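You operate a simulated robot arm through the tools that you are given. There is no shell and no other tool.

Carry out the task below with a simulated two-armed robot. There is one attempt and no reset: what you move stays moved.

## Task
Shim the foot plate until the gap reads zero, and clamp it.
Fine: slacken the red knob, draw the old shim out, probe with the gap button, use one shim; probe again once clamped. Where these are worked on the way, their far stop is far enough and under half their travel is too little: red knob.

Only the result counts: the job must be done as asked and must still hold three seconds after the hand-in. Knocking over, shifting, dropping, spilling or breaking anything else fails it.

## Robot
Two 7-joint arms with fingered hands on one trunk that stands fixed in place. Base frame: the origin is at the foot of the trunk, x ahead of it, y to its left, z up. Readings come in m, degrees, newtons and seconds.
The left shoulder is at [0.07, 0.162, 1.271], the right one opposite. With the tool pointing down near the work surface each hand reaches from about 0.32 to 0.82 m from the base axis, measured 20 degrees to its own side. Payload 4 kg a hand.
The tool frame of a hand sits at the grasp point between the pads (the TCP): z along the fingers, y along the line on which they close. The tips reach 0.026 m beyond it. The gripper opens to 0.132 m. The gripper's body begins 0.073 m behind the TCP. The gripper is a hand of 4 fingers: y runs from the thumb to the fingers, the wrist lies at [0, 0, -0.224] in the tool frame, and closing takes about 1.5 s.
Orientation is that of the tool frame in the base frame, as [roll, pitch, yaw] about the fixed x, y, z axes, in that order (R = Rz(yaw) Ry(pitch) Rx(roll)). With the fingers straight down and closing along the base's y, the tool's x points along the base's -x, its y along +y and its z along -z.

## Interface
- The arms move only by the tool drive_tool. It takes "left_commands", "right_commands" or both (then of equal length, played together; a hand with none holds still); each is a list that holds one entry, the list of rows, each a list of 7 numbers: the shift along the tool's x, y, z in m, then the turn, a rotation vector about the tool's x, y, z in degrees, then the gripper command, from -1 (fully open) to 1 (shut), values between in proportion. In form: [[[x, y, z, rx, ry, rz, gripper], ...]]. A call has 1 to 20 rows; each row shifts and turns the commanded pose from where the row before left it, along the tool's axes as they then stand. A row lasts 0.2 s, in which the tool goes at most 0.05 m and 8.6 degrees; a call with a longer step from one row to the next is refused whole, and so is a gripper value outside its range. A pose out of reach is approached as far as the arm can. The call stops where the force on the tool passes 40 N (or 10 N more than at its start, if that is more) or the arm is blocked; 0.2 s more then pass. Each finger travels about 0.045 m/s and halts on what it meets, pressing with about 28 N; the grip force reading is that of the motor and also rises with nothing between the fingers. The clock runs only during rows and for 0.2 s after the last one: add rows that do not move to give the fingers time. It gives the time, the measured TCP pose, the force on the tool (base axes), the opening and the grip force at its end, in the units of the frame above (readings bear some noise), with the torque about the TCP (base axes, N m) and any sound that the robot's microphone picked up.
- Cameras (640 x 400 px; columns grow to the right, rows downward): "scene" is now at [0.1203, 0.0548, 1.5055]; the picture's right is [0.63, -0.78, -0.00], its down [-0.40, -0.32, -0.86] and it looks along [0.67, 0.54, -0.52] (base axes); focal length 322 px, centre (320, 200). "left" rides on the left gripper at [-0.073, 0.006, -0.094] in its tool frame; the picture's right is [-0.08, -1.00, 0.00], its down [0.79, -0.06, -0.62] and it looks along [0.61, -0.05, 0.79] (tool axes); focal length 230 px, centre (320, 200). "right" rides on the right gripper at [0.073, 0.006, -0.094] in its tool frame; the picture's right is [-0.08, 1.00, 0.00], its down [-0.78, -0.06, -0.62] and it looks along [-0.61, -0.05, 0.79] (tool axes); focal length 230 px, centre (320, 200). There is no depth. A picture from a camera that has moved, and an enlarged one, comes with that camera's place and axes in the base frame and with its lens.
- camera(camera): a new picture of that camera. The clock stands still meanwhile.
- raise_lower(by): slides the trunk up (or, below 0, down) by that many m; the arms and the scene camera ride with it, the base frame stays. It gives what a move gives, with no picture.
- preshape(shape, hand): the hand has 4 fingers and takes this shape, open, in about a second: jaw (thumb against the fingers, like two jaws); tri (thumb and two fingers); tip (a fingertip pinch); poke (one finger out to press); point (the index stretched); flat (the hand flat); cup (the hand cupped); fist (a fist). The gripper value then closes the fingers along that shape, each until it touches; the sizes above hold for jaw. It gives what a move gives, with no picture.
- head_to(pan, tilt): turns the head with the scene camera to pan (to the left, within 86 degrees either way) and tilt (down, from -29 to 69), counted from straight ahead of the robot. It gives what a move gives.
- close_up(camera, box): a new picture of the part [left, top, right, bottom] of that camera's present view, enlarged. The clock stands still meanwhile.
- finish_job(): hands the job in; it is judged then, once.

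Nothing tells you positions but the pictures and the camera data. Unless the task says otherwise, let go and move clear before handing in.

The tools are called by a JSON object that holds its "op" and its "data". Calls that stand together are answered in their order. drive_tool: Moves the arms, as the interface text tells. Its arguments: {"type":"object","properties":{"left_commands":{"type":"array","items":{"type":"array","items":{"type":"array","items":{"type":"number"}}}},"right_commands":{"type":"array","items":{"type":"array","items":{"type":"array","items":{"type":"number"}}}}},"required":[]} The other tools are called the same way: raise_lower (by) slides the trunk up or down; preshape (shape, hand) gives the hand a shape; head_to (pan, tilt) turns the head that bears the scene camera; camera (camera) takes a picture; close_up (camera, box) takes an enlarged picture of a part of a camera's view; finish_job () hands the job in.

At the start:

```text
t: 0.0
left_eef_pos: [0.3791, 0.5473, 1.2072]
left_orientation: [179.9, 0.0, 179.9]
left_force: [-0.3, 0.3, -0.5]
left_moment: [-0.01, 0.0, -0.01]
left_finger_gap: 0.132
left_gripper_force: 0.0
left_shape: jaw
right_eef_pos: [0.4831, 0.0294, 1.1945]
right_orientation: [-180.0, 0.0, -180.0]
right_force: [-0.1, -1.2, 0.0]
right_moment: [-0.01, 0.02, 0.02]
right_finger_gap: 0.1318
right_gripper_force: 0.0
right_shape: jaw
trunk travel left (down, up): [-0.75, 0.19]
head pan, tilt: [38.7, 31.2]
```

scene: 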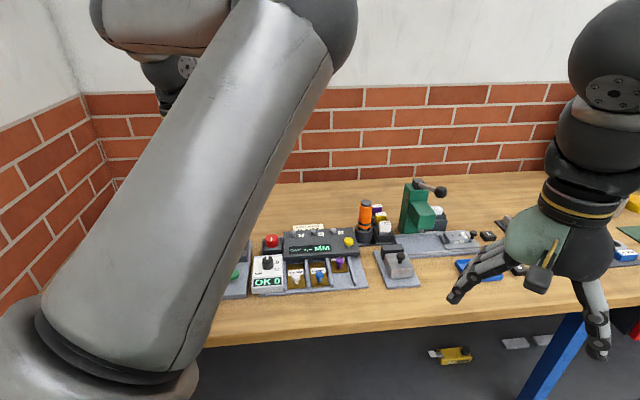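
right: 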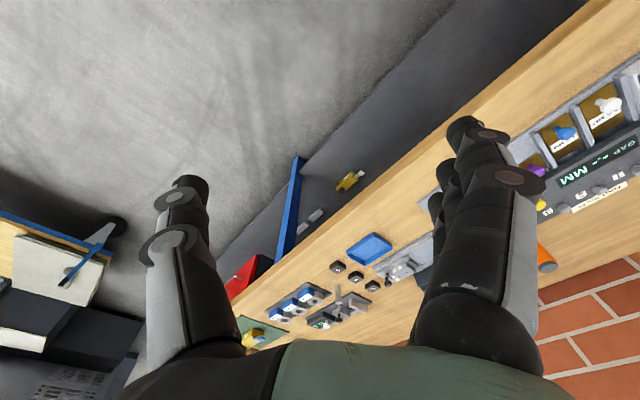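
left: 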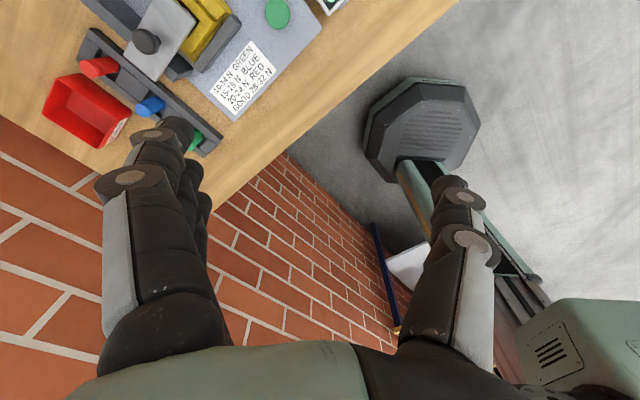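

I see a bench with several stations: a gap gauge/shim station in the middle, a green clamp/press to the right, others at the left. I will look closer first before moving anything.

{"op": "close_up", "data": {"camera": "scene", "box": [220, 170, 380, 310]}}

{"op": "close_up", "data": {"camera": "scene", "box": [350, 170, 510, 300]}}

{"op": "close_up", "data": {"camera": "left", "box": [20, 0, 360, 180]}}

{"op": "close_up", "data": {"camera": "right", "box": [220, 160, 480, 360]}}

```text
2.86 times, centred on (300, 240) of scene
camera zoom: at [0.1203, 0.0548, 1.5055], right [0.63, -0.78, 0.0], down [-0.4, -0.32, -0.86], along [0.67, 0.54, -0.52], focal length 919 px, centre (377, 86)
```

zoom: 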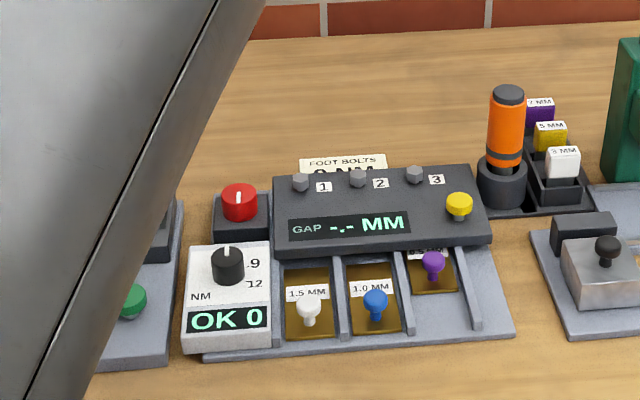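

```text
3.08 times, centred on (430, 235) of scene
camera zoom: at [0.1203, 0.0548, 1.5055], right [0.63, -0.78, 0.0], down [-0.4, -0.32, -0.86], along [0.67, 0.54, -0.52], focal length 990 px, centre (-18, 92)
```

zoom: 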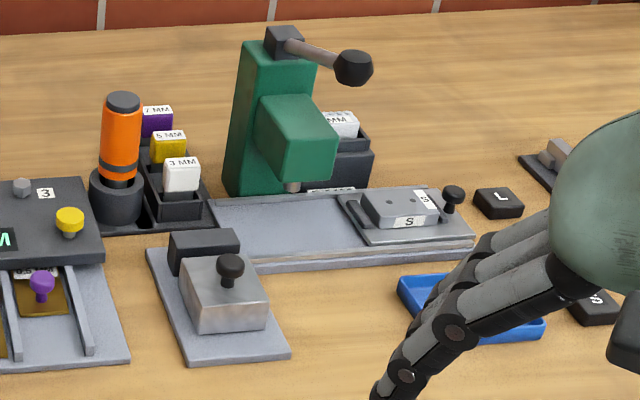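

```text
1.88 times, centred on (190, 90) of left
camera zoom: at [0.4514, 0.5522, 1.3001], right [0.08, -1.0, 0.0], down [-0.78, -0.06, 0.62], along [-0.62, -0.05, -0.79], focal length 433 px, centre (565, 407)
```

zoom: 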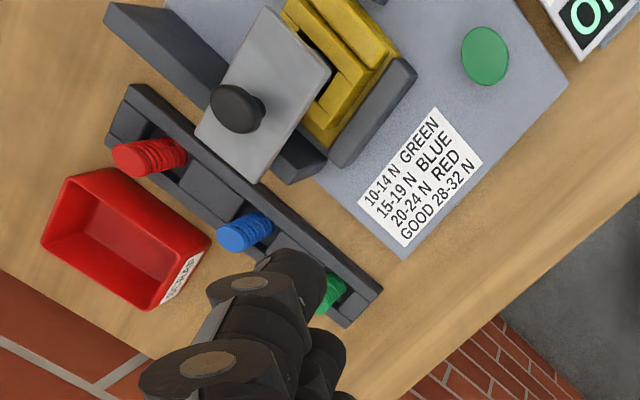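

```text
2.00 times, centred on (350, 260) of right
camera zoom: at [0.411, 0.0343, 1.2871], right [0.08, 1.0, 0.0], down [0.78, -0.06, 0.62], along [0.61, -0.05, -0.79], focal length 460 px, centre (260, 80)
```

zoom: 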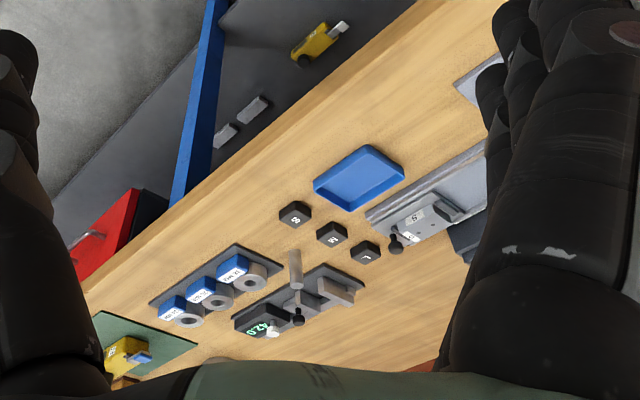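

{"op": "close_up", "data": {"camera": "scene", "box": [240, 215, 320, 300]}}

{"op": "close_up", "data": {"camera": "scene", "box": [300, 195, 420, 295]}}

{"op": "close_up", "data": {"camera": "right", "box": [500, 80, 640, 260]}}

```text
4.71 times, centred on (280, 258) of scene
camera zoom: at [0.1203, 0.0548, 1.5055], right [0.63, -0.78, 0.0], down [-0.4, -0.32, -0.86], along [0.67, 0.54, -0.52], focal length 1514 px, centre (508, -71)
```

zoom: 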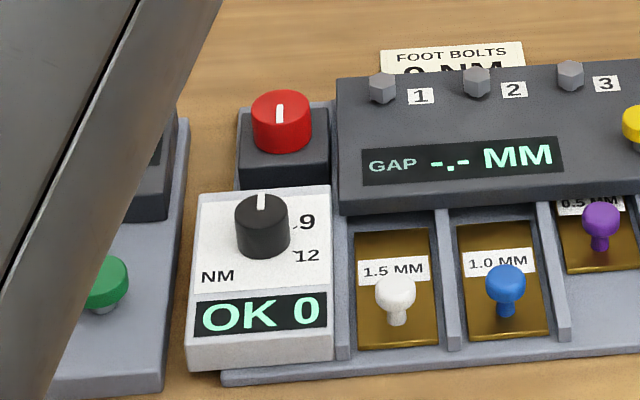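

```text
4.00 times, centred on (360, 245) of scene
camera zoom: at [0.1203, 0.0548, 1.5055], right [0.63, -0.78, 0.0], down [-0.4, -0.32, -0.86], along [0.67, 0.54, -0.52], focal length 1286 px, centre (160, 20)
```

zoom: 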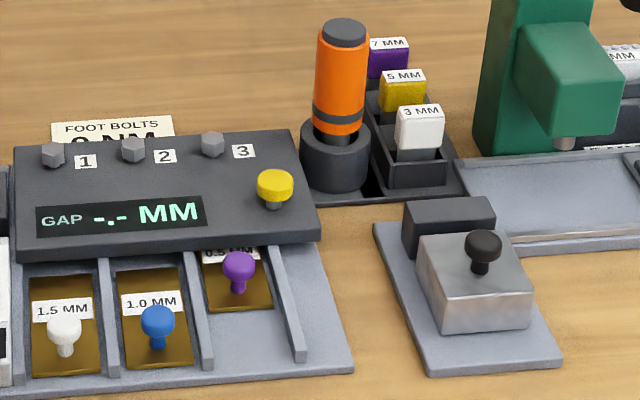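

```text
2.22 times, centred on (570, 170) of right
camera zoom: at [0.411, 0.0343, 1.2871], right [0.08, 1.0, 0.0], down [0.78, -0.06, 0.62], along [0.61, -0.05, -0.79], focal length 511 px, centre (-236, 267)
```

zoom: 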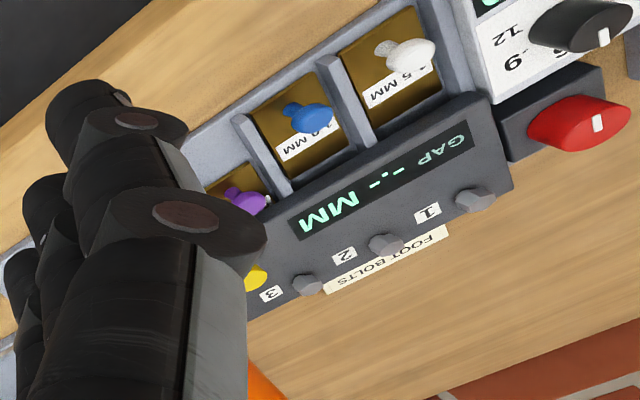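

The shim station sits at about yaw 45° ahead-left (yellow button near [0.717, 0.431, 0.948], red knob near [0.60, 0.61, 0.93]), with the purple 0.5 mm shim pushed in under the dark plate and blue 1.0 / white 1.5 in waiting. I'll turn the left hand to line up with the station and look from there.

{"op": "drive_tool", "data": {"left_commands": [[[0, 0, 0, 0, 0, -7.5, -1], [0, 0, 0, 0, 0, -7.5, -1], [0, 0, 0, 0, 0, -7.5, -1], [0, 0, 0, 0, 0, -7.5, -1], [0, 0, 0, 0, 0, -7.5, -1], [0, 0, 0, 0, 0, -7.5, -1]]]}}

{"op": "camera", "data": {"camera": "left"}}

{"op": "camera", "data": {"camera": "scene"}}

```text
t: 1.4
left_eef_pos: [0.3785, 0.5466, 1.2074]
left_orientation: [179.9, -0.1, -134.8]
left_force: [0.3, 0.1, 0.1]
left_moment: [-0.01, -0.03, 0.0]
left_finger_gap: 0.132
left_gripper_force: 0.1
left_shape: jaw
right_eef_pos: [0.4821, 0.0293, 1.193]
right_orientation: [-180.0, -0.1, -180.0]
right_force: [0.2, 0.8, 0.3]
right_moment: [0.03, -0.01, 0.02]
right_finger_gap: 0.132
right_gripper_force: 0.0
right_shape: jaw
trunk travel left (down, up): [-0.75, 0.19]
head pan, tilt: [38.7, 31.2]
```

```text
taken
camera left: at [0.4258, 0.6024, 1.3007], right [0.76, -0.65, 0.0], down [-0.51, -0.6, 0.62], along [-0.4, -0.47, -0.79], focal length 230 px, centre (320, 200)
```

left: 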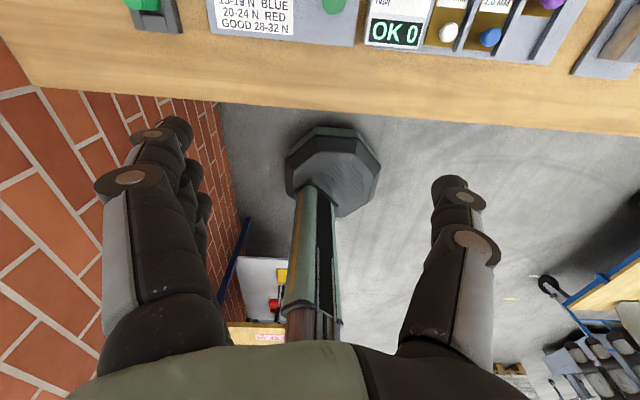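

```text
taken
camera scene: at [0.1203, 0.0548, 1.5055], right [0.63, -0.78, 0.0], down [-0.4, -0.32, -0.86], along [0.67, 0.54, -0.52], focal length 322 px, centre (320, 200)
```

scene: 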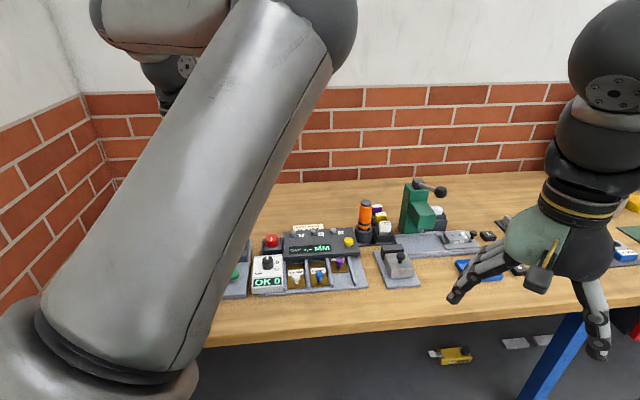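

The left view is now aligned with the station. I'll move the hand over the station at height for a look from above.

{"op": "drive_tool", "data": {"left_commands": [[[-0.0235, -0.04, 0, 0, 0, 0, -1], [-0.0235, -0.04, 0, 0, 0, 0, -1], [-0.0235, -0.04, 0, 0, 0, 0, -1], [-0.0235, -0.04, 0, 0, 0, 0, -1]]]}}

{"op": "camera", "data": {"camera": "left"}}

{"op": "camera", "data": {"camera": "scene"}}

{"op": "camera", "data": {"camera": "right"}}

```text
t: 2.4
left_eef_pos: [0.5593, 0.5016, 1.2079]
left_orientation: [179.8, 0.0, -134.9]
left_force: [-1.5, 0.3, -0.6]
left_moment: [0.0, 0.01, 0.0]
left_finger_gap: 0.1318
left_gripper_force: 0.1
left_shape: jaw
right_eef_pos: [0.4841, 0.0305, 1.1929]
right_orientation: [180.0, -0.1, 180.0]
right_force: [0.5, 0.2, -0.5]
right_moment: [-0.03, -0.01, -0.01]
right_finger_gap: 0.1315
right_gripper_force: 0.1
right_shape: jaw
trunk travel left (down, up): [-0.75, 0.19]
head pan, tilt: [38.7, 31.2]
```

```text
taken
camera left: at [0.6069, 0.5569, 1.302], right [0.76, -0.65, 0.0], down [-0.51, -0.6, 0.62], along [-0.4, -0.47, -0.79], focal length 230 px, centre (320, 200)
```

left: 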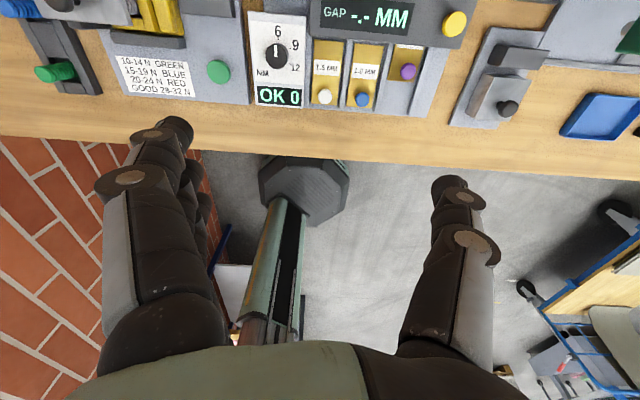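

```text
taken
camera scene: at [0.1221, 0.0557, 1.5053], right [0.63, -0.78, 0.0], down [-0.4, -0.32, -0.85], along [0.67, 0.54, -0.52], focal length 322 px, centre (320, 200)
```

scene: 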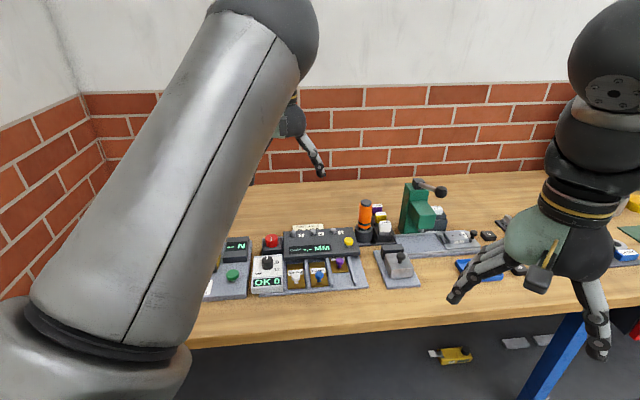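

```text
taken
camera right: at [0.4125, 0.0351, 1.2865], right [0.08, 1.0, 0.0], down [0.79, -0.06, 0.62], along [0.61, -0.05, -0.79], focal length 230 px, centre (320, 200)
```

right: 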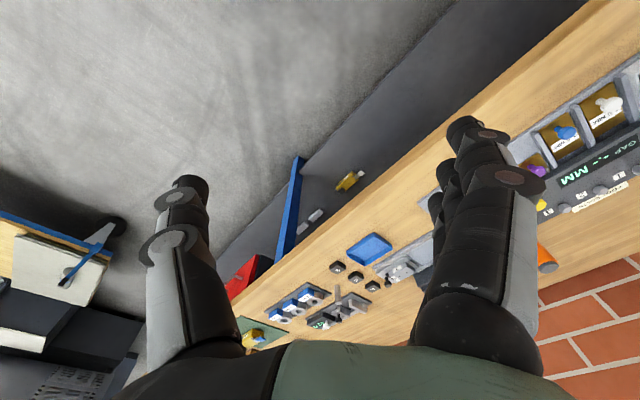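

{"op": "close_up", "data": {"camera": "left", "box": [230, 0, 480, 120]}}

{"op": "close_up", "data": {"camera": "left", "box": [290, 0, 440, 120]}}

{"op": "close_up", "data": {"camera": "scene", "box": [230, 215, 380, 305]}}

```text
2.56 times, centred on (355, 60) of left
camera zoom: at [0.6069, 0.5569, 1.302], right [0.76, -0.65, 0.0], down [-0.51, -0.6, 0.62], along [-0.4, -0.47, -0.79], focal length 589 px, centre (230, 558)
```

zoom: 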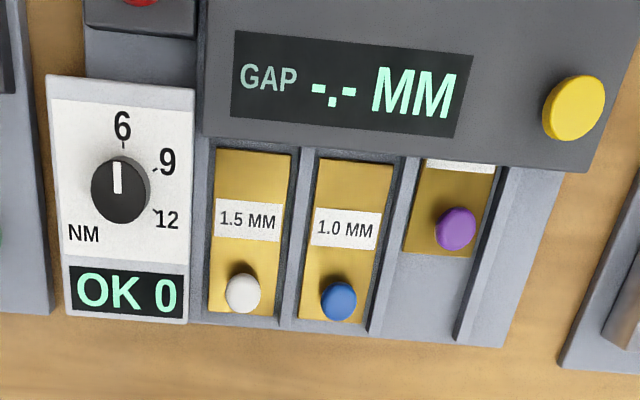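

```text
3.33 times, centred on (365, 60) of left
camera zoom: at [0.6069, 0.5569, 1.302], right [0.76, -0.65, 0.0], down [-0.51, -0.6, 0.62], along [-0.4, -0.47, -0.79], focal length 767 px, centre (170, 667)
```

zoom: 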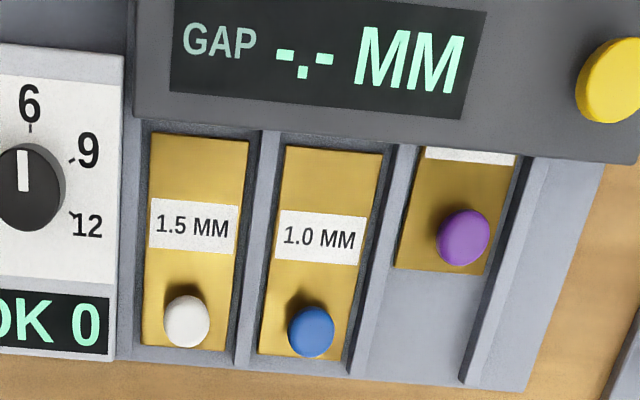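

```text
4.27 times, centred on (305, 260) of scene
camera zoom: at [0.1221, 0.0557, 1.5053], right [0.63, -0.78, 0.0], down [-0.4, -0.32, -0.85], along [0.67, 0.54, -0.52], focal length 1372 px, centre (384, -56)
```

zoom: 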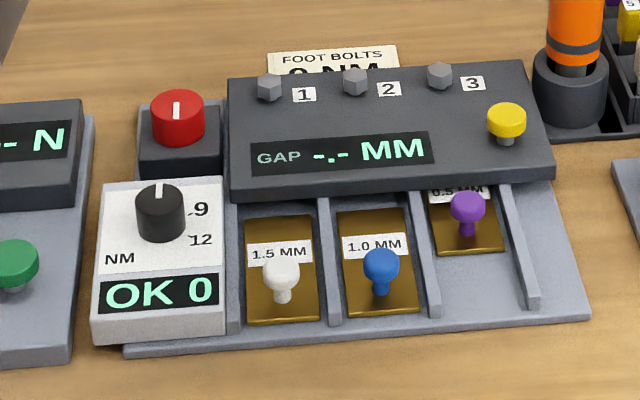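

I've triangulated: purple handle ≈ [0.671, 0.427, 0.911], blue ≈ [0.597, 0.438, 0.911], white ≈ [0.553, 0.480, 0.911]; lanes run along about 45.7° yaw and the in-travel is about 44 mm. Let me see how the tip shape looks on the left hand while high and clear.

{"op": "preshape", "data": {"hand": "left", "shape": "tip"}}

{"op": "camera", "data": {"camera": "left"}}

{"op": "close_up", "data": {"camera": "scene", "box": [220, 60, 360, 200]}}

```text
t: 3.3
left_eef_pos: [0.557, 0.4999, 1.2095]
left_orientation: [179.9, 0.1, -135.0]
left_force: [-0.4, -0.4, -0.3]
left_moment: [0.04, 0.01, 0.0]
left_finger_gap: 0.1323
left_gripper_force: 0.0
left_shape: tip
right_eef_pos: [0.4832, 0.0298, 1.1931]
right_orientation: [-179.9, 0.0, 179.9]
right_force: [-0.8, -0.2, 0.3]
right_moment: [0.0, 0.01, -0.02]
right_finger_gap: 0.1315
right_gripper_force: 0.2
right_shape: jaw
trunk travel left (down, up): [-0.75, 0.19]
head pan, tilt: [38.7, 31.2]
```

```text
taken
camera left: at [0.6045, 0.5559, 1.3033], right [0.76, -0.65, 0.0], down [-0.51, -0.6, 0.62], along [-0.4, -0.47, -0.79], focal length 230 px, centre (320, 200)
```

left: 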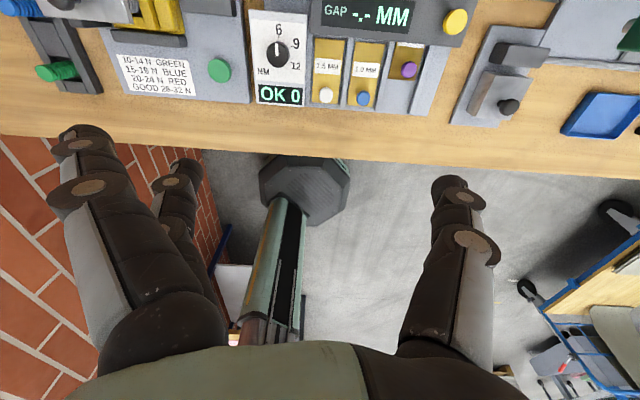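

```text
2.86 times, centred on (290, 130) of scene
camera zoom: at [0.1199, 0.0546, 1.5056], right [0.63, -0.78, 0.0], down [-0.4, -0.32, -0.86], along [0.67, 0.54, -0.52], focal length 919 px, centre (406, 400)
```

zoom: 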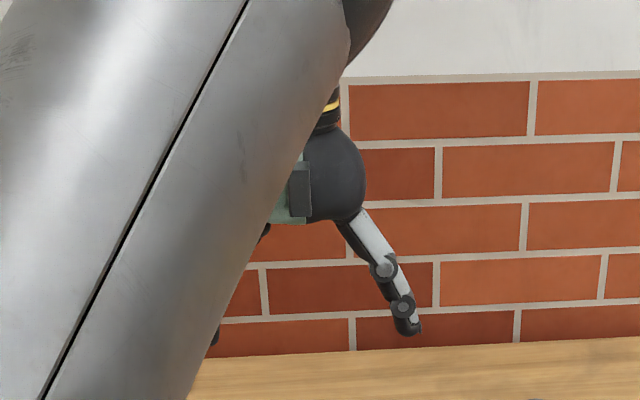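

{"op": "drive_tool", "data": {"left_commands": [[[0, 0, 0, 0, 0, 0, 1], [0, 0, 0, 0, 0, 0, 1], [0, 0, 0, 0, 0, 0, 1], [0, 0, 0, 0, 0, 0, 1], [0, 0, 0, 0, 0, 0, 1], [0, 0, 0, 0, 0, 0, 1], [0, 0, 0, 0, 0, 0, 1], [0, 0, 0, 0, 0, 0, 1], [0, 0, 0, 0, 0, 0, 1]]]}}

{"op": "camera", "data": {"camera": "left"}}

{"op": "close_up", "data": {"camera": "scene", "box": [220, 60, 360, 200]}}

```text
t: 5.3
left_eef_pos: [0.557, 0.4999, 1.2088]
left_orientation: [179.9, 0.0, -135.0]
left_force: [0.1, -0.2, -0.8]
left_moment: [0.04, 0.0, 0.02]
left_finger_gap: 0.0001
left_gripper_force: 28.2
left_shape: tip
right_eef_pos: [0.4835, 0.0301, 1.1922]
right_orientation: [-180.0, 0.0, 180.0]
right_force: [0.7, 0.2, -0.1]
right_moment: [0.02, 0.03, -0.03]
right_finger_gap: 0.1318
right_gripper_force: 0.0
right_shape: jaw
trunk travel left (down, up): [-0.75, 0.19]
head pan, tilt: [38.7, 31.2]
```

```text
taken
camera left: at [0.6052, 0.556, 1.303], right [0.76, -0.65, 0.0], down [-0.51, -0.6, 0.62], along [-0.4, -0.47, -0.79], focal length 230 px, centre (320, 200)
```

left: 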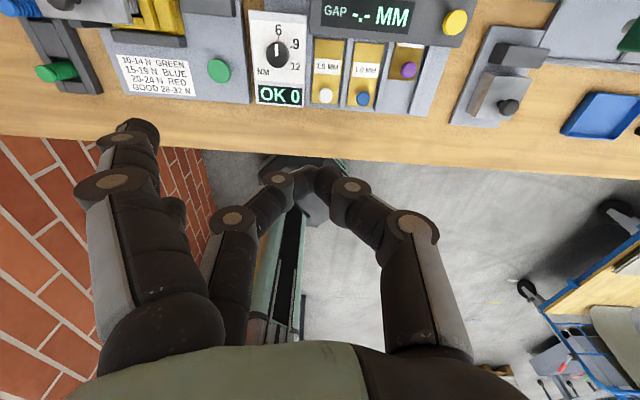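

```text
2.86 times, centred on (290, 130) of scene
camera zoom: at [0.1203, 0.0548, 1.5055], right [0.63, -0.78, 0.0], down [-0.4, -0.32, -0.86], along [0.67, 0.54, -0.52], focal length 919 px, centre (406, 400)
```

zoom: 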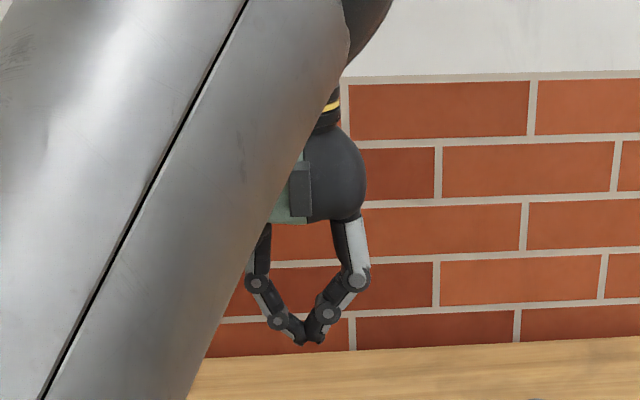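

{"op": "preshape", "data": {"hand": "left", "shape": "jaw"}}

{"op": "drive_tool", "data": {"left_commands": [[[0, 0, 0, 0, 0, 0, 1], [0, 0, 0, 0, 0, 0, 1], [0, 0, 0, 0, 0, 0, 1], [0, 0, 0, 0, 0, 0, 1], [0, 0, 0, 0, 0, 0, 1], [0, 0, 0, 0, 0, 0, 1], [0, 0, 0, 0, 0, 0, 1], [0, 0, 0, 0, 0, 0, 1], [0, 0, 0, 0, 0, 0, 1]]]}}

{"op": "camera", "data": {"camera": "left"}}

{"op": "preshape", "data": {"hand": "left", "shape": "poke"}}

{"op": "camera", "data": {"camera": "left"}}

{"op": "preshape", "data": {"hand": "left", "shape": "tri"}}

{"op": "camera", "data": {"camera": "left"}}

```text
t: 6.2
left_eef_pos: [0.5577, 0.5009, 1.2096]
left_orientation: [179.9, 0.1, -134.9]
left_force: [-0.2, 0.4, 0.4]
left_moment: [-0.05, 0.0, -0.01]
left_finger_gap: 0.1319
left_gripper_force: 0.1
left_shape: jaw
right_eef_pos: [0.4832, 0.0302, 1.1922]
right_orientation: [180.0, 0.0, -180.0]
right_force: [0.5, -0.3, 0.4]
right_moment: [0.0, 0.03, 0.02]
right_finger_gap: 0.1317
right_gripper_force: 0.0
right_shape: jaw
trunk travel left (down, up): [-0.75, 0.19]
head pan, tilt: [38.7, 31.2]
```

```text
t: 8.2
left_eef_pos: [0.5585, 0.5007, 1.2092]
left_orientation: [179.9, 0.0, -134.9]
left_force: [0.5, 0.6, 0.0]
left_moment: [-0.01, 0.01, 0.03]
left_finger_gap: 0.0
left_gripper_force: 28.1
left_shape: jaw
right_eef_pos: [0.4833, 0.0292, 1.193]
right_orientation: [180.0, 0.0, -180.0]
right_force: [-0.1, -0.4, 0.0]
right_moment: [0.02, -0.04, -0.01]
right_finger_gap: 0.1316
right_gripper_force: 0.1
right_shape: jaw
trunk travel left (down, up): [-0.75, 0.19]
head pan, tilt: [38.7, 31.2]
```

```text
taken
camera left: at [0.6052, 0.556, 1.303], right [0.76, -0.65, 0.0], down [-0.51, -0.6, 0.62], along [-0.4, -0.47, -0.79], focal length 230 px, centre (320, 200)
```

left: 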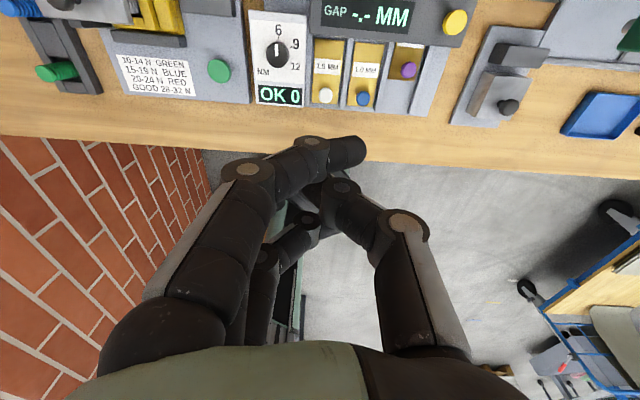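

```text
t: 9.1
left_eef_pos: [0.5583, 0.5004, 1.2096]
left_orientation: [179.8, 0.0, -135.0]
left_force: [-1.1, 0.0, -0.2]
left_moment: [0.03, -0.02, 0.03]
left_finger_gap: 0.0
left_gripper_force: 0.0
left_shape: poke
right_eef_pos: [0.4832, 0.03, 1.1935]
right_orientation: [-179.9, 0.0, -179.9]
right_force: [0.2, -0.5, -0.6]
right_moment: [-0.02, -0.02, 0.0]
right_finger_gap: 0.1318
right_gripper_force: 0.0
right_shape: jaw
trunk travel left (down, up): [-0.75, 0.19]
head pan, tilt: [38.7, 31.2]
```

```text
taken
camera left: at [0.6052, 0.556, 1.303], right [0.76, -0.65, 0.0], down [-0.51, -0.6, 0.62], along [-0.4, -0.47, -0.79], focal length 230 px, centre (320, 200)
```

left: 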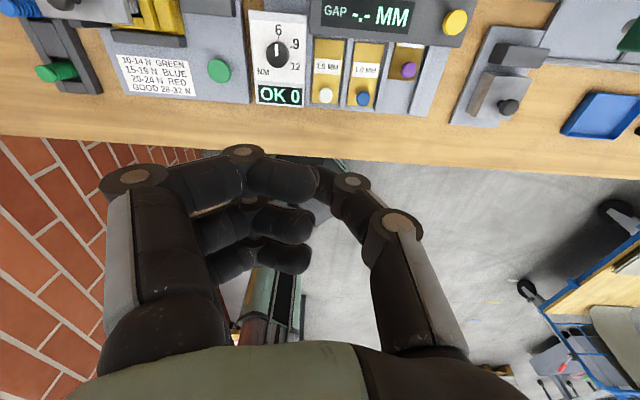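

```text
t: 10.0
left_eef_pos: [0.5571, 0.5011, 1.2089]
left_orientation: [179.9, -0.1, -134.9]
left_force: [0.3, 0.8, -0.5]
left_moment: [0.0, 0.03, 0.02]
left_finger_gap: 0.132
left_gripper_force: 0.0
left_shape: tri
right_eef_pos: [0.4841, 0.0299, 1.1933]
right_orientation: [-179.9, 0.0, -180.0]
right_force: [0.4, -0.2, 0.7]
right_moment: [-0.02, 0.0, -0.02]
right_finger_gap: 0.1318
right_gripper_force: 0.0
right_shape: jaw
trunk travel left (down, up): [-0.75, 0.19]
head pan, tilt: [38.7, 31.2]
```

```text
taken
camera left: at [0.6052, 0.556, 1.303], right [0.76, -0.65, 0.0], down [-0.51, -0.6, 0.62], along [-0.4, -0.47, -0.79], focal length 230 px, centre (320, 200)
```

left: 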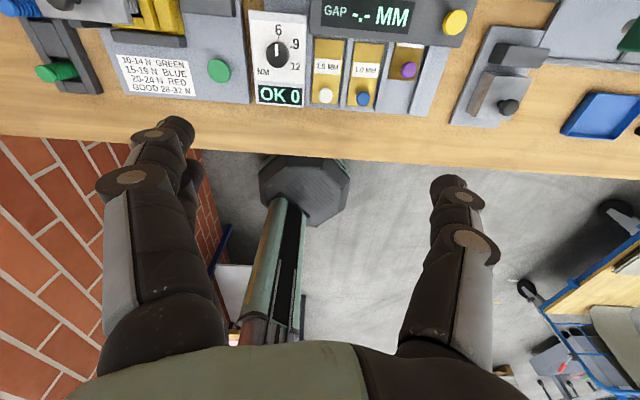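

{"op": "preshape", "data": {"hand": "left", "shape": "point"}}

{"op": "camera", "data": {"camera": "left"}}

{"op": "close_up", "data": {"camera": "scene", "box": [240, 90, 340, 190]}}

{"op": "preshape", "data": {"hand": "left", "shape": "poke"}}

{"op": "close_up", "data": {"camera": "scene", "box": [240, 90, 340, 190]}}

```text
t: 10.9
left_eef_pos: [0.5572, 0.5007, 1.2085]
left_orientation: [179.9, 0.1, -135.0]
left_force: [-0.6, -0.8, -0.5]
left_moment: [-0.03, 0.0, -0.01]
left_finger_gap: 0.1256
left_gripper_force: 0.1
left_shape: point
right_eef_pos: [0.4832, 0.0288, 1.1946]
right_orientation: [-180.0, 0.0, -180.0]
right_force: [-0.2, -0.1, -0.3]
right_moment: [0.02, 0.02, -0.02]
right_finger_gap: 0.1319
right_gripper_force: 0.0
right_shape: jaw
trunk travel left (down, up): [-0.75, 0.19]
head pan, tilt: [38.7, 31.2]
```

```text
taken
camera left: at [0.6051, 0.556, 1.303], right [0.76, -0.65, 0.0], down [-0.51, -0.6, 0.62], along [-0.4, -0.47, -0.79], focal length 230 px, centre (320, 200)
```

left: 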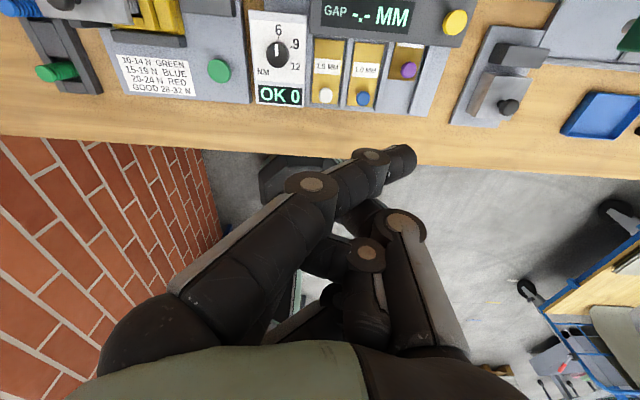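

```text
4.00 times, centred on (290, 140) of scene
camera zoom: at [0.1203, 0.0549, 1.5055], right [0.63, -0.78, 0.0], down [-0.4, -0.32, -0.86], along [0.67, 0.54, -0.52], focal length 1286 px, centre (440, 440)
```

zoom: 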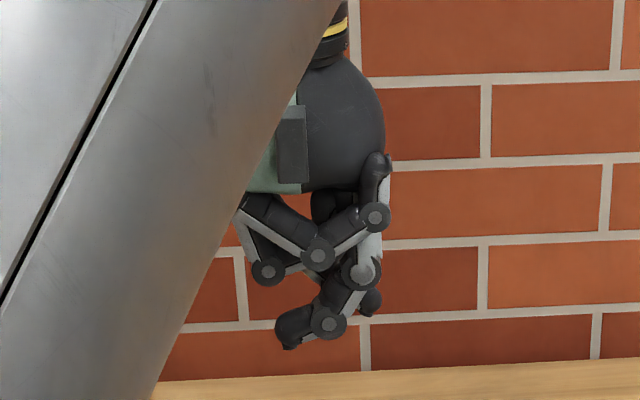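

```text
t: 11.8
left_eef_pos: [0.5574, 0.5007, 1.2082]
left_orientation: [179.8, 0.1, -135.0]
left_force: [0.9, 0.2, 0.7]
left_moment: [0.0, 0.04, 0.0]
left_finger_gap: 0.0
left_gripper_force: 0.0
left_shape: poke
right_eef_pos: [0.483, 0.0302, 1.1923]
right_orientation: [-179.9, 0.0, 180.0]
right_force: [0.0, -0.5, -0.2]
right_moment: [-0.01, 0.0, -0.03]
right_finger_gap: 0.1319
right_gripper_force: 0.1
right_shape: jaw
trunk travel left (down, up): [-0.75, 0.19]
head pan, tilt: [38.7, 31.2]
```

```text
4.00 times, centred on (290, 140) of scene
camera zoom: at [0.1203, 0.0548, 1.5055], right [0.63, -0.78, 0.0], down [-0.4, -0.32, -0.86], along [0.67, 0.54, -0.52], focal length 1286 px, centre (440, 440)
```

zoom: 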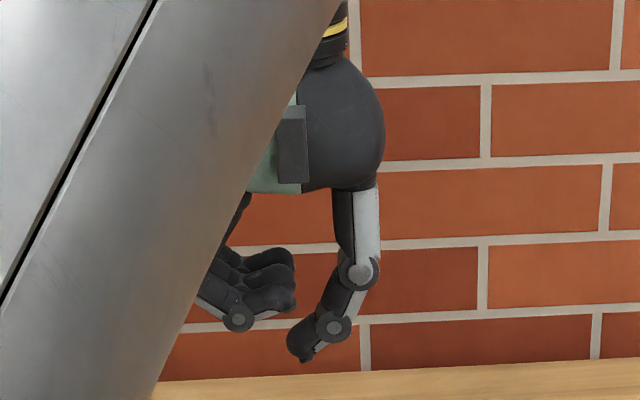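

Poke puts the thumb tip on the tool axis about 26 mm beyond the TCP. I'll tilt the hand a bit outward so its camera looks straight down on the station for a precise fix of the red knob and panel.

{"op": "drive_tool", "data": {"left_commands": [[[0, 0, 0, 0, -7.5, 0, -1], [0, 0, 0, 0, -7.5, 0, -1], [0, 0, 0, 0, -7.5, 0, -1], [0, 0, 0, 0, -7.5, 0, -1], [0, 0, 0, 0, -7, 0, -1]]]}}

{"op": "camera", "data": {"camera": "left"}}

{"op": "camera", "data": {"camera": "scene"}}

```text
t: 13.0
left_eef_pos: [0.5635, 0.5076, 1.2088]
left_orientation: [179.9, 37.0, -135.2]
left_force: [-0.1, -0.2, -0.4]
left_moment: [0.01, 0.06, 0.01]
left_finger_gap: 0.0
left_gripper_force: 0.0
left_shape: poke
left hand out of reach, approached as far as the arm can: row 5
right_eef_pos: [0.4842, 0.0303, 1.1913]
right_orientation: [-180.0, 0.0, 180.0]
right_force: [0.5, -0.2, 0.2]
right_moment: [-0.02, 0.05, 0.01]
right_finger_gap: 0.1319
right_gripper_force: 0.2
right_shape: jaw
trunk travel left (down, up): [-0.75, 0.19]
head pan, tilt: [38.7, 31.2]
```

```text
taken
camera left: at [0.5612, 0.5137, 1.3267], right [0.75, -0.66, 0.04], down [-0.66, -0.75, 0.02], along [0.02, -0.04, -1.0], focal length 230 px, centre (320, 200)
```

left: 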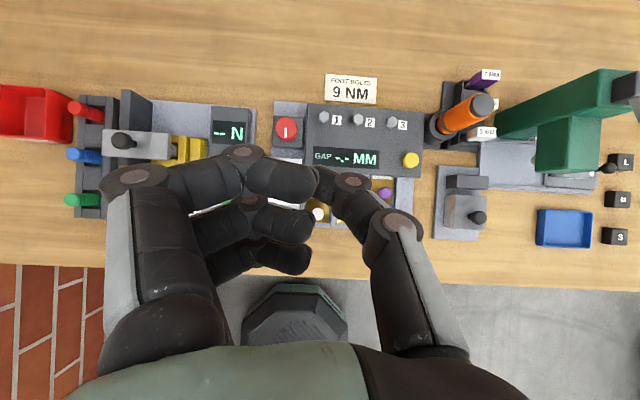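

```text
taken
camera scene: at [0.1231, 0.0556, 1.5053], right [0.63, -0.78, 0.0], down [-0.41, -0.32, -0.85], along [0.67, 0.54, -0.52], focal length 322 px, centre (320, 200)
```

scene: 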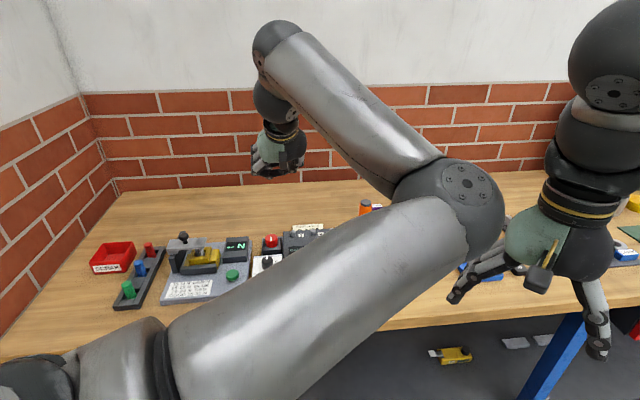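

{"op": "close_up", "data": {"camera": "left", "box": [250, 70, 450, 195]}}

{"op": "close_up", "data": {"camera": "left", "box": [250, 80, 350, 180]}}

{"op": "close_up", "data": {"camera": "scene", "box": [230, 210, 340, 280]}}

```text
3.20 times, centred on (350, 132) of left
camera zoom: at [0.5612, 0.5137, 1.3267], right [0.75, -0.66, 0.04], down [-0.66, -0.75, 0.02], along [0.02, -0.04, -1.0], focal length 736 px, centre (224, 416)
```

zoom: 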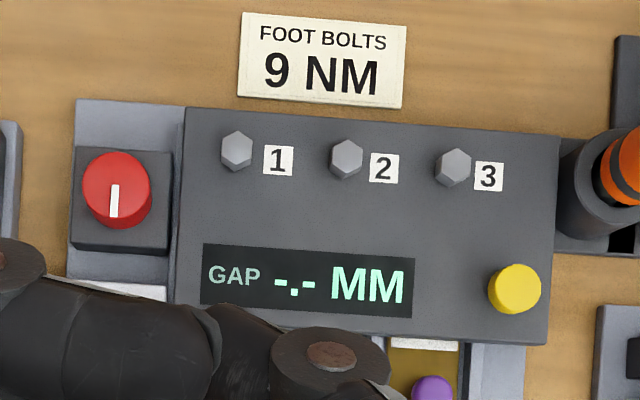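

```text
4.00 times, centred on (300, 130) of left
camera zoom: at [0.5612, 0.5137, 1.3267], right [0.75, -0.66, 0.04], down [-0.66, -0.75, 0.02], along [0.02, -0.04, -1.0], focal length 920 px, centre (400, 480)
```

zoom: 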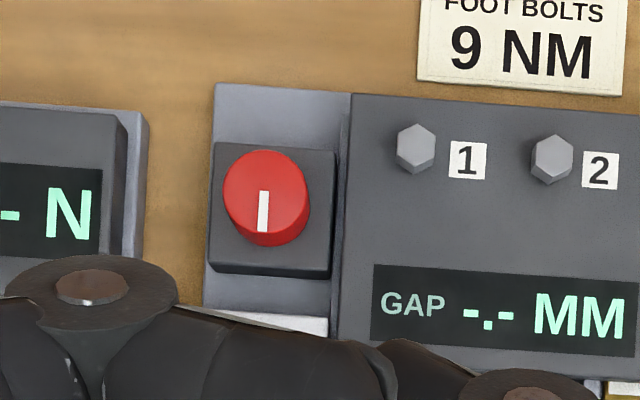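

```text
5.71 times, centred on (285, 245) of scene
camera zoom: at [0.1231, 0.0556, 1.5053], right [0.63, -0.78, 0.0], down [-0.41, -0.32, -0.85], along [0.67, 0.54, -0.52], focal length 1838 px, centre (520, -57)
```

zoom: 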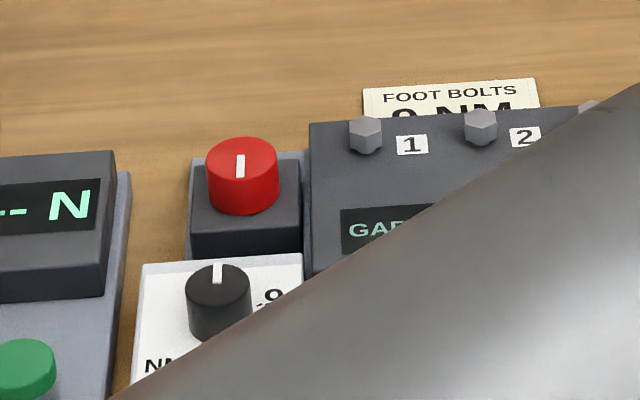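

Panel top is flat at z≈0.912; red knob centre ≈ [0.611, 0.626], z 0.912–0.930, ⌀37 mm, its mark pointing to the front; yellow button ≈ [0.738, 0.4435], top ≈ 0.932. The tilt made the elbow swing, so I'll undo it and check the arm posture.

{"op": "drive_tool", "data": {"left_commands": [[[0, 0, 0, 0, 7.4, 0, -1], [0, 0, 0, 0, 7.4, 0, -1], [0, 0, 0, 0, 7.4, 0, -1], [0, 0, 0, 0, 7.4, 0, -1], [0, 0, 0, 0, 7.4, 0, -1]]]}}

{"op": "camera", "data": {"camera": "scene"}}

```text
t: 14.2
left_eef_pos: [0.5607, 0.5124, 1.2072]
left_orientation: [180.0, 0.0, -135.1]
left_force: [0.0, 0.6, -1.4]
left_moment: [-0.01, -0.05, -0.03]
left_finger_gap: 0.0002
left_gripper_force: 0.0
left_shape: poke
right_eef_pos: [0.4836, 0.0336, 1.1928]
right_orientation: [-179.9, 0.0, 180.0]
right_force: [0.2, 0.0, -0.2]
right_moment: [0.0, -0.01, -0.02]
right_finger_gap: 0.1318
right_gripper_force: 0.0
right_shape: jaw
trunk travel left (down, up): [-0.75, 0.19]
head pan, tilt: [38.7, 31.2]
```

```text
taken
camera scene: at [0.1203, 0.0585, 1.5053], right [0.63, -0.78, 0.0], down [-0.4, -0.33, -0.85], along [0.67, 0.53, -0.52], focal length 322 px, centre (320, 200)
```

scene: 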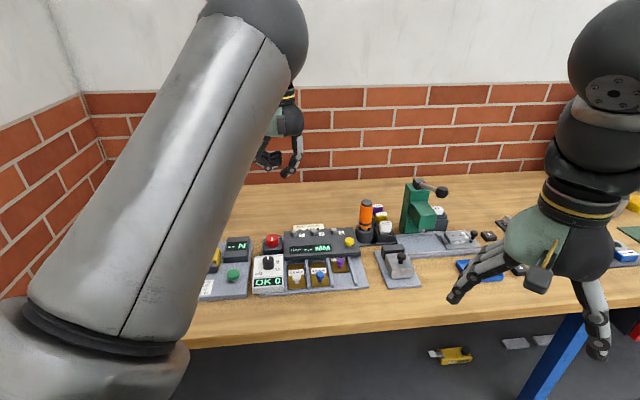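

Posture is back to normal. Let me check how the tri shape closes, to choose the grip for the red knob.

{"op": "preshape", "data": {"hand": "left", "shape": "tri"}}

{"op": "drive_tool", "data": {"left_commands": [[[0, 0, 0, 0, 0, 0, 0.45], [0, 0, 0, 0, 0, 0, 0.45], [0, 0, 0, 0, 0, 0, 0.45], [0, 0, 0, 0, 0, 0, 0.45], [0, 0, 0, 0, 0, 0, 0.45], [0, 0, 0, 0, 0, 0, 0.45], [0, 0, 0, 0, 0, 0, 0.45], [0, 0, 0, 0, 0, 0, 0.45]]]}}

{"op": "camera", "data": {"camera": "left"}}

{"op": "close_up", "data": {"camera": "scene", "box": [230, 80, 330, 190]}}

{"op": "drive_tool", "data": {"left_commands": [[[0, 0, 0, 0, 0, 0, 1], [0, 0, 0, 0, 0, 0, 1], [0, 0, 0, 0, 0, 0, 1], [0, 0, 0, 0, 0, 0, 1], [0, 0, 0, 0, 0, 0, 1], [0, 0, 0, 0, 0, 0, 1]]]}}

{"op": "camera", "data": {"camera": "left"}}

```text
t: 15.1
left_eef_pos: [0.5606, 0.5085, 1.2086]
left_orientation: [179.8, 0.1, -134.9]
left_force: [-0.3, -0.4, -0.5]
left_moment: [0.0, 0.02, 0.01]
left_finger_gap: 0.132
left_gripper_force: 0.2
left_shape: tri
right_eef_pos: [0.4823, 0.0279, 1.1937]
right_orientation: [179.9, 0.1, 180.0]
right_force: [0.4, -0.7, 0.4]
right_moment: [0.04, 0.0, 0.03]
right_finger_gap: 0.1315
right_gripper_force: 0.2
right_shape: jaw
trunk travel left (down, up): [-0.75, 0.19]
head pan, tilt: [38.7, 31.2]
```

```text
t: 16.9
left_eef_pos: [0.5609, 0.5077, 1.2079]
left_orientation: [-180.0, 0.1, -134.9]
left_force: [0.0, 0.7, -0.2]
left_moment: [0.02, -0.05, 0.02]
left_finger_gap: 0.0368
left_gripper_force: 0.0
left_shape: tri
right_eef_pos: [0.4841, 0.0299, 1.1933]
right_orientation: [180.0, 0.0, -180.0]
right_force: [-0.2, -0.4, 0.4]
right_moment: [0.04, 0.01, -0.02]
right_finger_gap: 0.1321
right_gripper_force: 0.1
right_shape: jaw
trunk travel left (down, up): [-0.75, 0.19]
head pan, tilt: [38.7, 31.2]
```

```text
taken
camera left: at [0.6082, 0.5638, 1.3023], right [0.76, -0.65, 0.0], down [-0.51, -0.6, 0.62], along [-0.4, -0.47, -0.79], focal length 230 px, centre (320, 200)
```

left: 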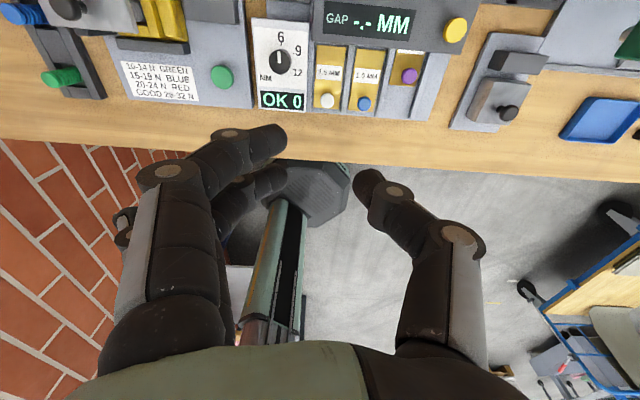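

```text
3.64 times, centred on (280, 135) of scene
camera zoom: at [0.1203, 0.0548, 1.5055], right [0.63, -0.78, 0.0], down [-0.4, -0.32, -0.86], along [0.67, 0.54, -0.52], focal length 1170 px, centre (466, 436)
```

zoom: 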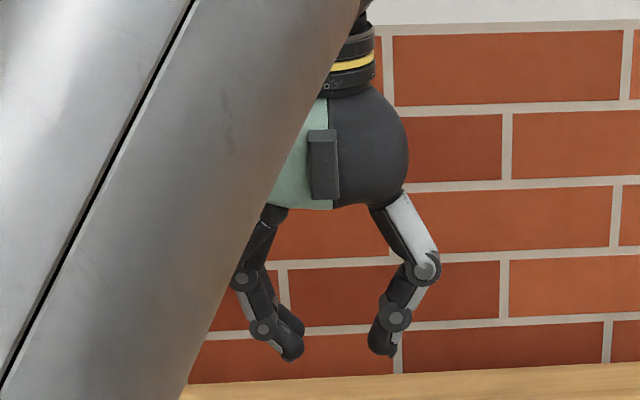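

```text
t: 18.3
left_eef_pos: [0.5608, 0.5087, 1.2087]
left_orientation: [179.9, 0.0, -135.0]
left_force: [-0.1, 0.7, -0.6]
left_moment: [-0.01, 0.03, 0.02]
left_finger_gap: 0.0
left_gripper_force: 28.0
left_shape: tri
right_eef_pos: [0.4833, 0.0291, 1.1933]
right_orientation: [-180.0, 0.1, 180.0]
right_force: [-0.1, 0.8, -0.3]
right_moment: [0.02, -0.01, -0.03]
right_finger_gap: 0.1317
right_gripper_force: 0.0
right_shape: jaw
trunk travel left (down, up): [-0.75, 0.19]
head pan, tilt: [38.7, 31.2]
```

```text
taken
camera left: at [0.6082, 0.5639, 1.3022], right [0.76, -0.65, 0.0], down [-0.51, -0.6, 0.62], along [-0.4, -0.47, -0.79], focal length 230 px, centre (320, 200)
```

left: 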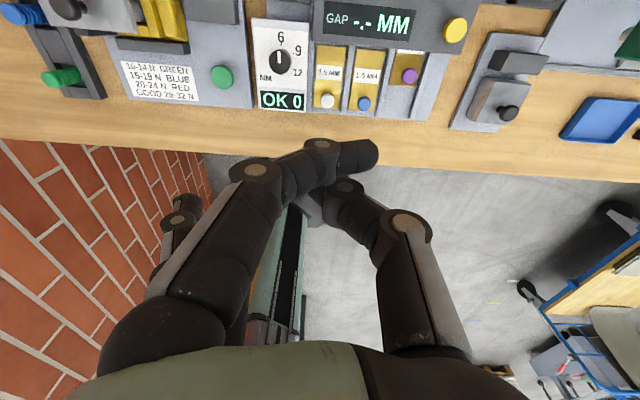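

I'll use the jaw shape for the red knob (symmetrical cage round a 37 mm knob). Now I turn the hand to yaw 180°, half open, and move above the knob.

{"op": "preshape", "data": {"hand": "left", "shape": "jaw"}}

{"op": "drive_tool", "data": {"left_commands": [[[0, 0, 0, 0, 0, 7.5, -0.15], [0, 0, 0, 0, 0, 7.5, -0.15], [0, 0, 0, 0, 0, 7.5, -0.15], [0, 0, 0, 0, 0, 7.5, -0.15], [0, 0, 0, 0, 0, 7.5, -0.15], [0, 0, 0, 0, 0, 7.5, -0.15], [-0.01, 0.0234, 0.02, 0, 0, 0, -0.15], [-0.01, 0.0234, 0.02, 0, 0, 0, -0.15], [-0.01, 0.0234, 0.02, 0, 0, 0, -0.15], [-0.01, 0.0234, 0.02, 0, 0, 0, -0.15], [-0.01, 0.0234, 0.02, 0, 0, 0, -0.15]]]}}

{"op": "camera", "data": {"camera": "scene"}}

{"op": "camera", "data": {"camera": "left"}}

```text
t: 19.2
left_eef_pos: [0.5603, 0.5088, 1.2088]
left_orientation: [180.0, 0.1, -134.9]
left_force: [0.3, -0.2, -1.0]
left_moment: [-0.03, -0.01, 0.02]
left_finger_gap: 0.1323
left_gripper_force: 0.1
left_shape: jaw
right_eef_pos: [0.4838, 0.0296, 1.1934]
right_orientation: [-179.9, 0.0, -180.0]
right_force: [0.8, 0.6, -1.0]
right_moment: [0.01, 0.01, -0.03]
right_finger_gap: 0.1316
right_gripper_force: 0.0
right_shape: jaw
trunk travel left (down, up): [-0.75, 0.19]
head pan, tilt: [38.7, 31.2]
```

```text
t: 21.6
left_eef_pos: [0.6036, 0.627, 1.1072]
left_orientation: [179.9, -0.1, -180.0]
left_force: [0.1, 0.4, -0.1]
left_moment: [-0.02, 0.03, 0.0]
left_finger_gap: 0.0762
left_gripper_force: 0.0
left_shape: jaw
left hand out of reach, approached as far as the arm can: row 11
right_eef_pos: [0.4837, 0.0285, 1.1937]
right_orientation: [180.0, 0.0, 180.0]
right_force: [-0.1, -0.2, 0.0]
right_moment: [-0.01, 0.0, -0.03]
right_finger_gap: 0.1319
right_gripper_force: 0.0
right_shape: jaw
trunk travel left (down, up): [-0.75, 0.19]
head pan, tilt: [38.7, 31.2]
```

```text
taken
camera scene: at [0.1207, 0.0551, 1.5055], right [0.63, -0.78, 0.0], down [-0.4, -0.32, -0.86], along [0.67, 0.54, -0.52], focal length 322 px, centre (320, 200)
```

scene: 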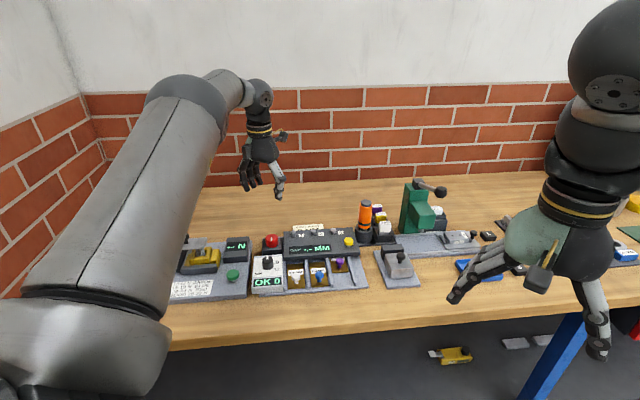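

```text
taken
camera left: at [0.6766, 0.6322, 1.2005], right [0.08, -1.0, 0.0], down [-0.78, -0.06, 0.62], along [-0.62, -0.05, -0.79], focal length 230 px, centre (320, 200)
```

left: 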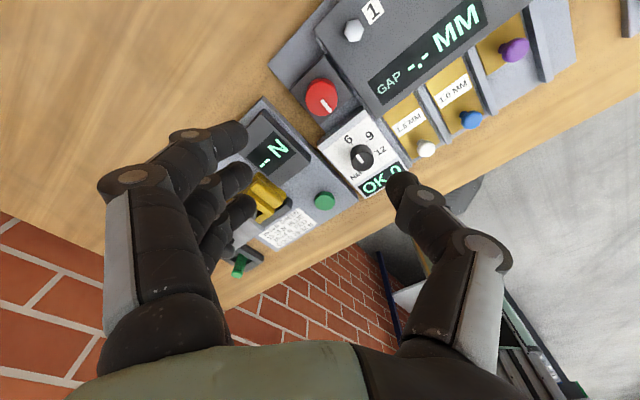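

The knob is right at the edge of reach with a vertical tool. I'll lower the trunk by 0.08 m and add a small outward tilt so the wrist has margin.

{"op": "raise_lower", "data": {"by": -0.08}}

{"op": "drive_tool", "data": {"left_commands": [[[0, 0, 0, -3.25, -3.8, 0, -0.15], [0, 0, 0, 0, 0, 0, -0.15]]]}}

{"op": "camera", "data": {"camera": "left"}}

{"op": "camera", "data": {"camera": "scene"}}

```text
t: 22.8
left_eef_pos: [0.603, 0.6266, 1.0277]
left_orientation: [180.0, 0.0, -179.9]
left_force: [-0.3, -0.1, 1.6]
left_moment: [0.02, 0.01, -0.02]
left_finger_gap: 0.0766
left_gripper_force: 0.1
left_shape: jaw
right_eef_pos: [0.4823, 0.0292, 1.1133]
right_orientation: [-180.0, 0.0, -180.0]
right_force: [0.0, -0.5, -1.2]
right_moment: [0.02, -0.02, 0.03]
right_finger_gap: 0.1316
right_gripper_force: 0.0
right_shape: jaw
trunk travel left (down, up): [-0.67, 0.27]
head pan, tilt: [38.7, 31.2]
```

```text
t: 23.4
left_eef_pos: [0.6033, 0.627, 1.0275]
left_orientation: [176.6, 3.8, 180.0]
left_force: [0.5, 0.1, -0.2]
left_moment: [0.02, 0.03, 0.01]
left_finger_gap: 0.0765
left_gripper_force: 0.0
left_shape: jaw
right_eef_pos: [0.4835, 0.03, 1.1145]
right_orientation: [-180.0, 0.1, 179.9]
right_force: [0.2, 0.0, 0.0]
right_moment: [0.0, 0.03, 0.0]
right_finger_gap: 0.1318
right_gripper_force: 0.1
right_shape: jaw
trunk travel left (down, up): [-0.67, 0.27]
head pan, tilt: [38.7, 31.2]
```

```text
taken
camera left: at [0.6698, 0.6268, 1.1255], right [0.08, -1.0, -0.05], down [-0.82, -0.1, 0.56], along [-0.56, 0.0, -0.83], focal length 230 px, centre (320, 200)
```

left: 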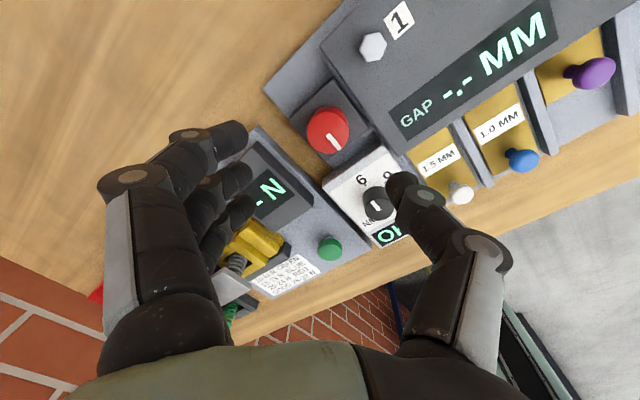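

```text
taken
camera scene: at [0.1201, 0.0556, 1.4255], right [0.63, -0.78, 0.0], down [-0.4, -0.32, -0.86], along [0.67, 0.54, -0.52], focal length 322 px, centre (320, 200)
```

scene: 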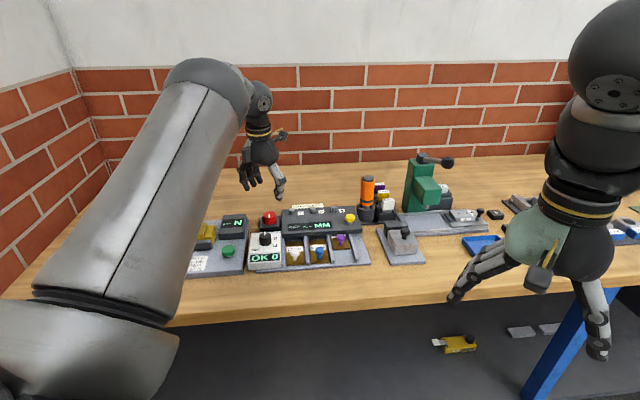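

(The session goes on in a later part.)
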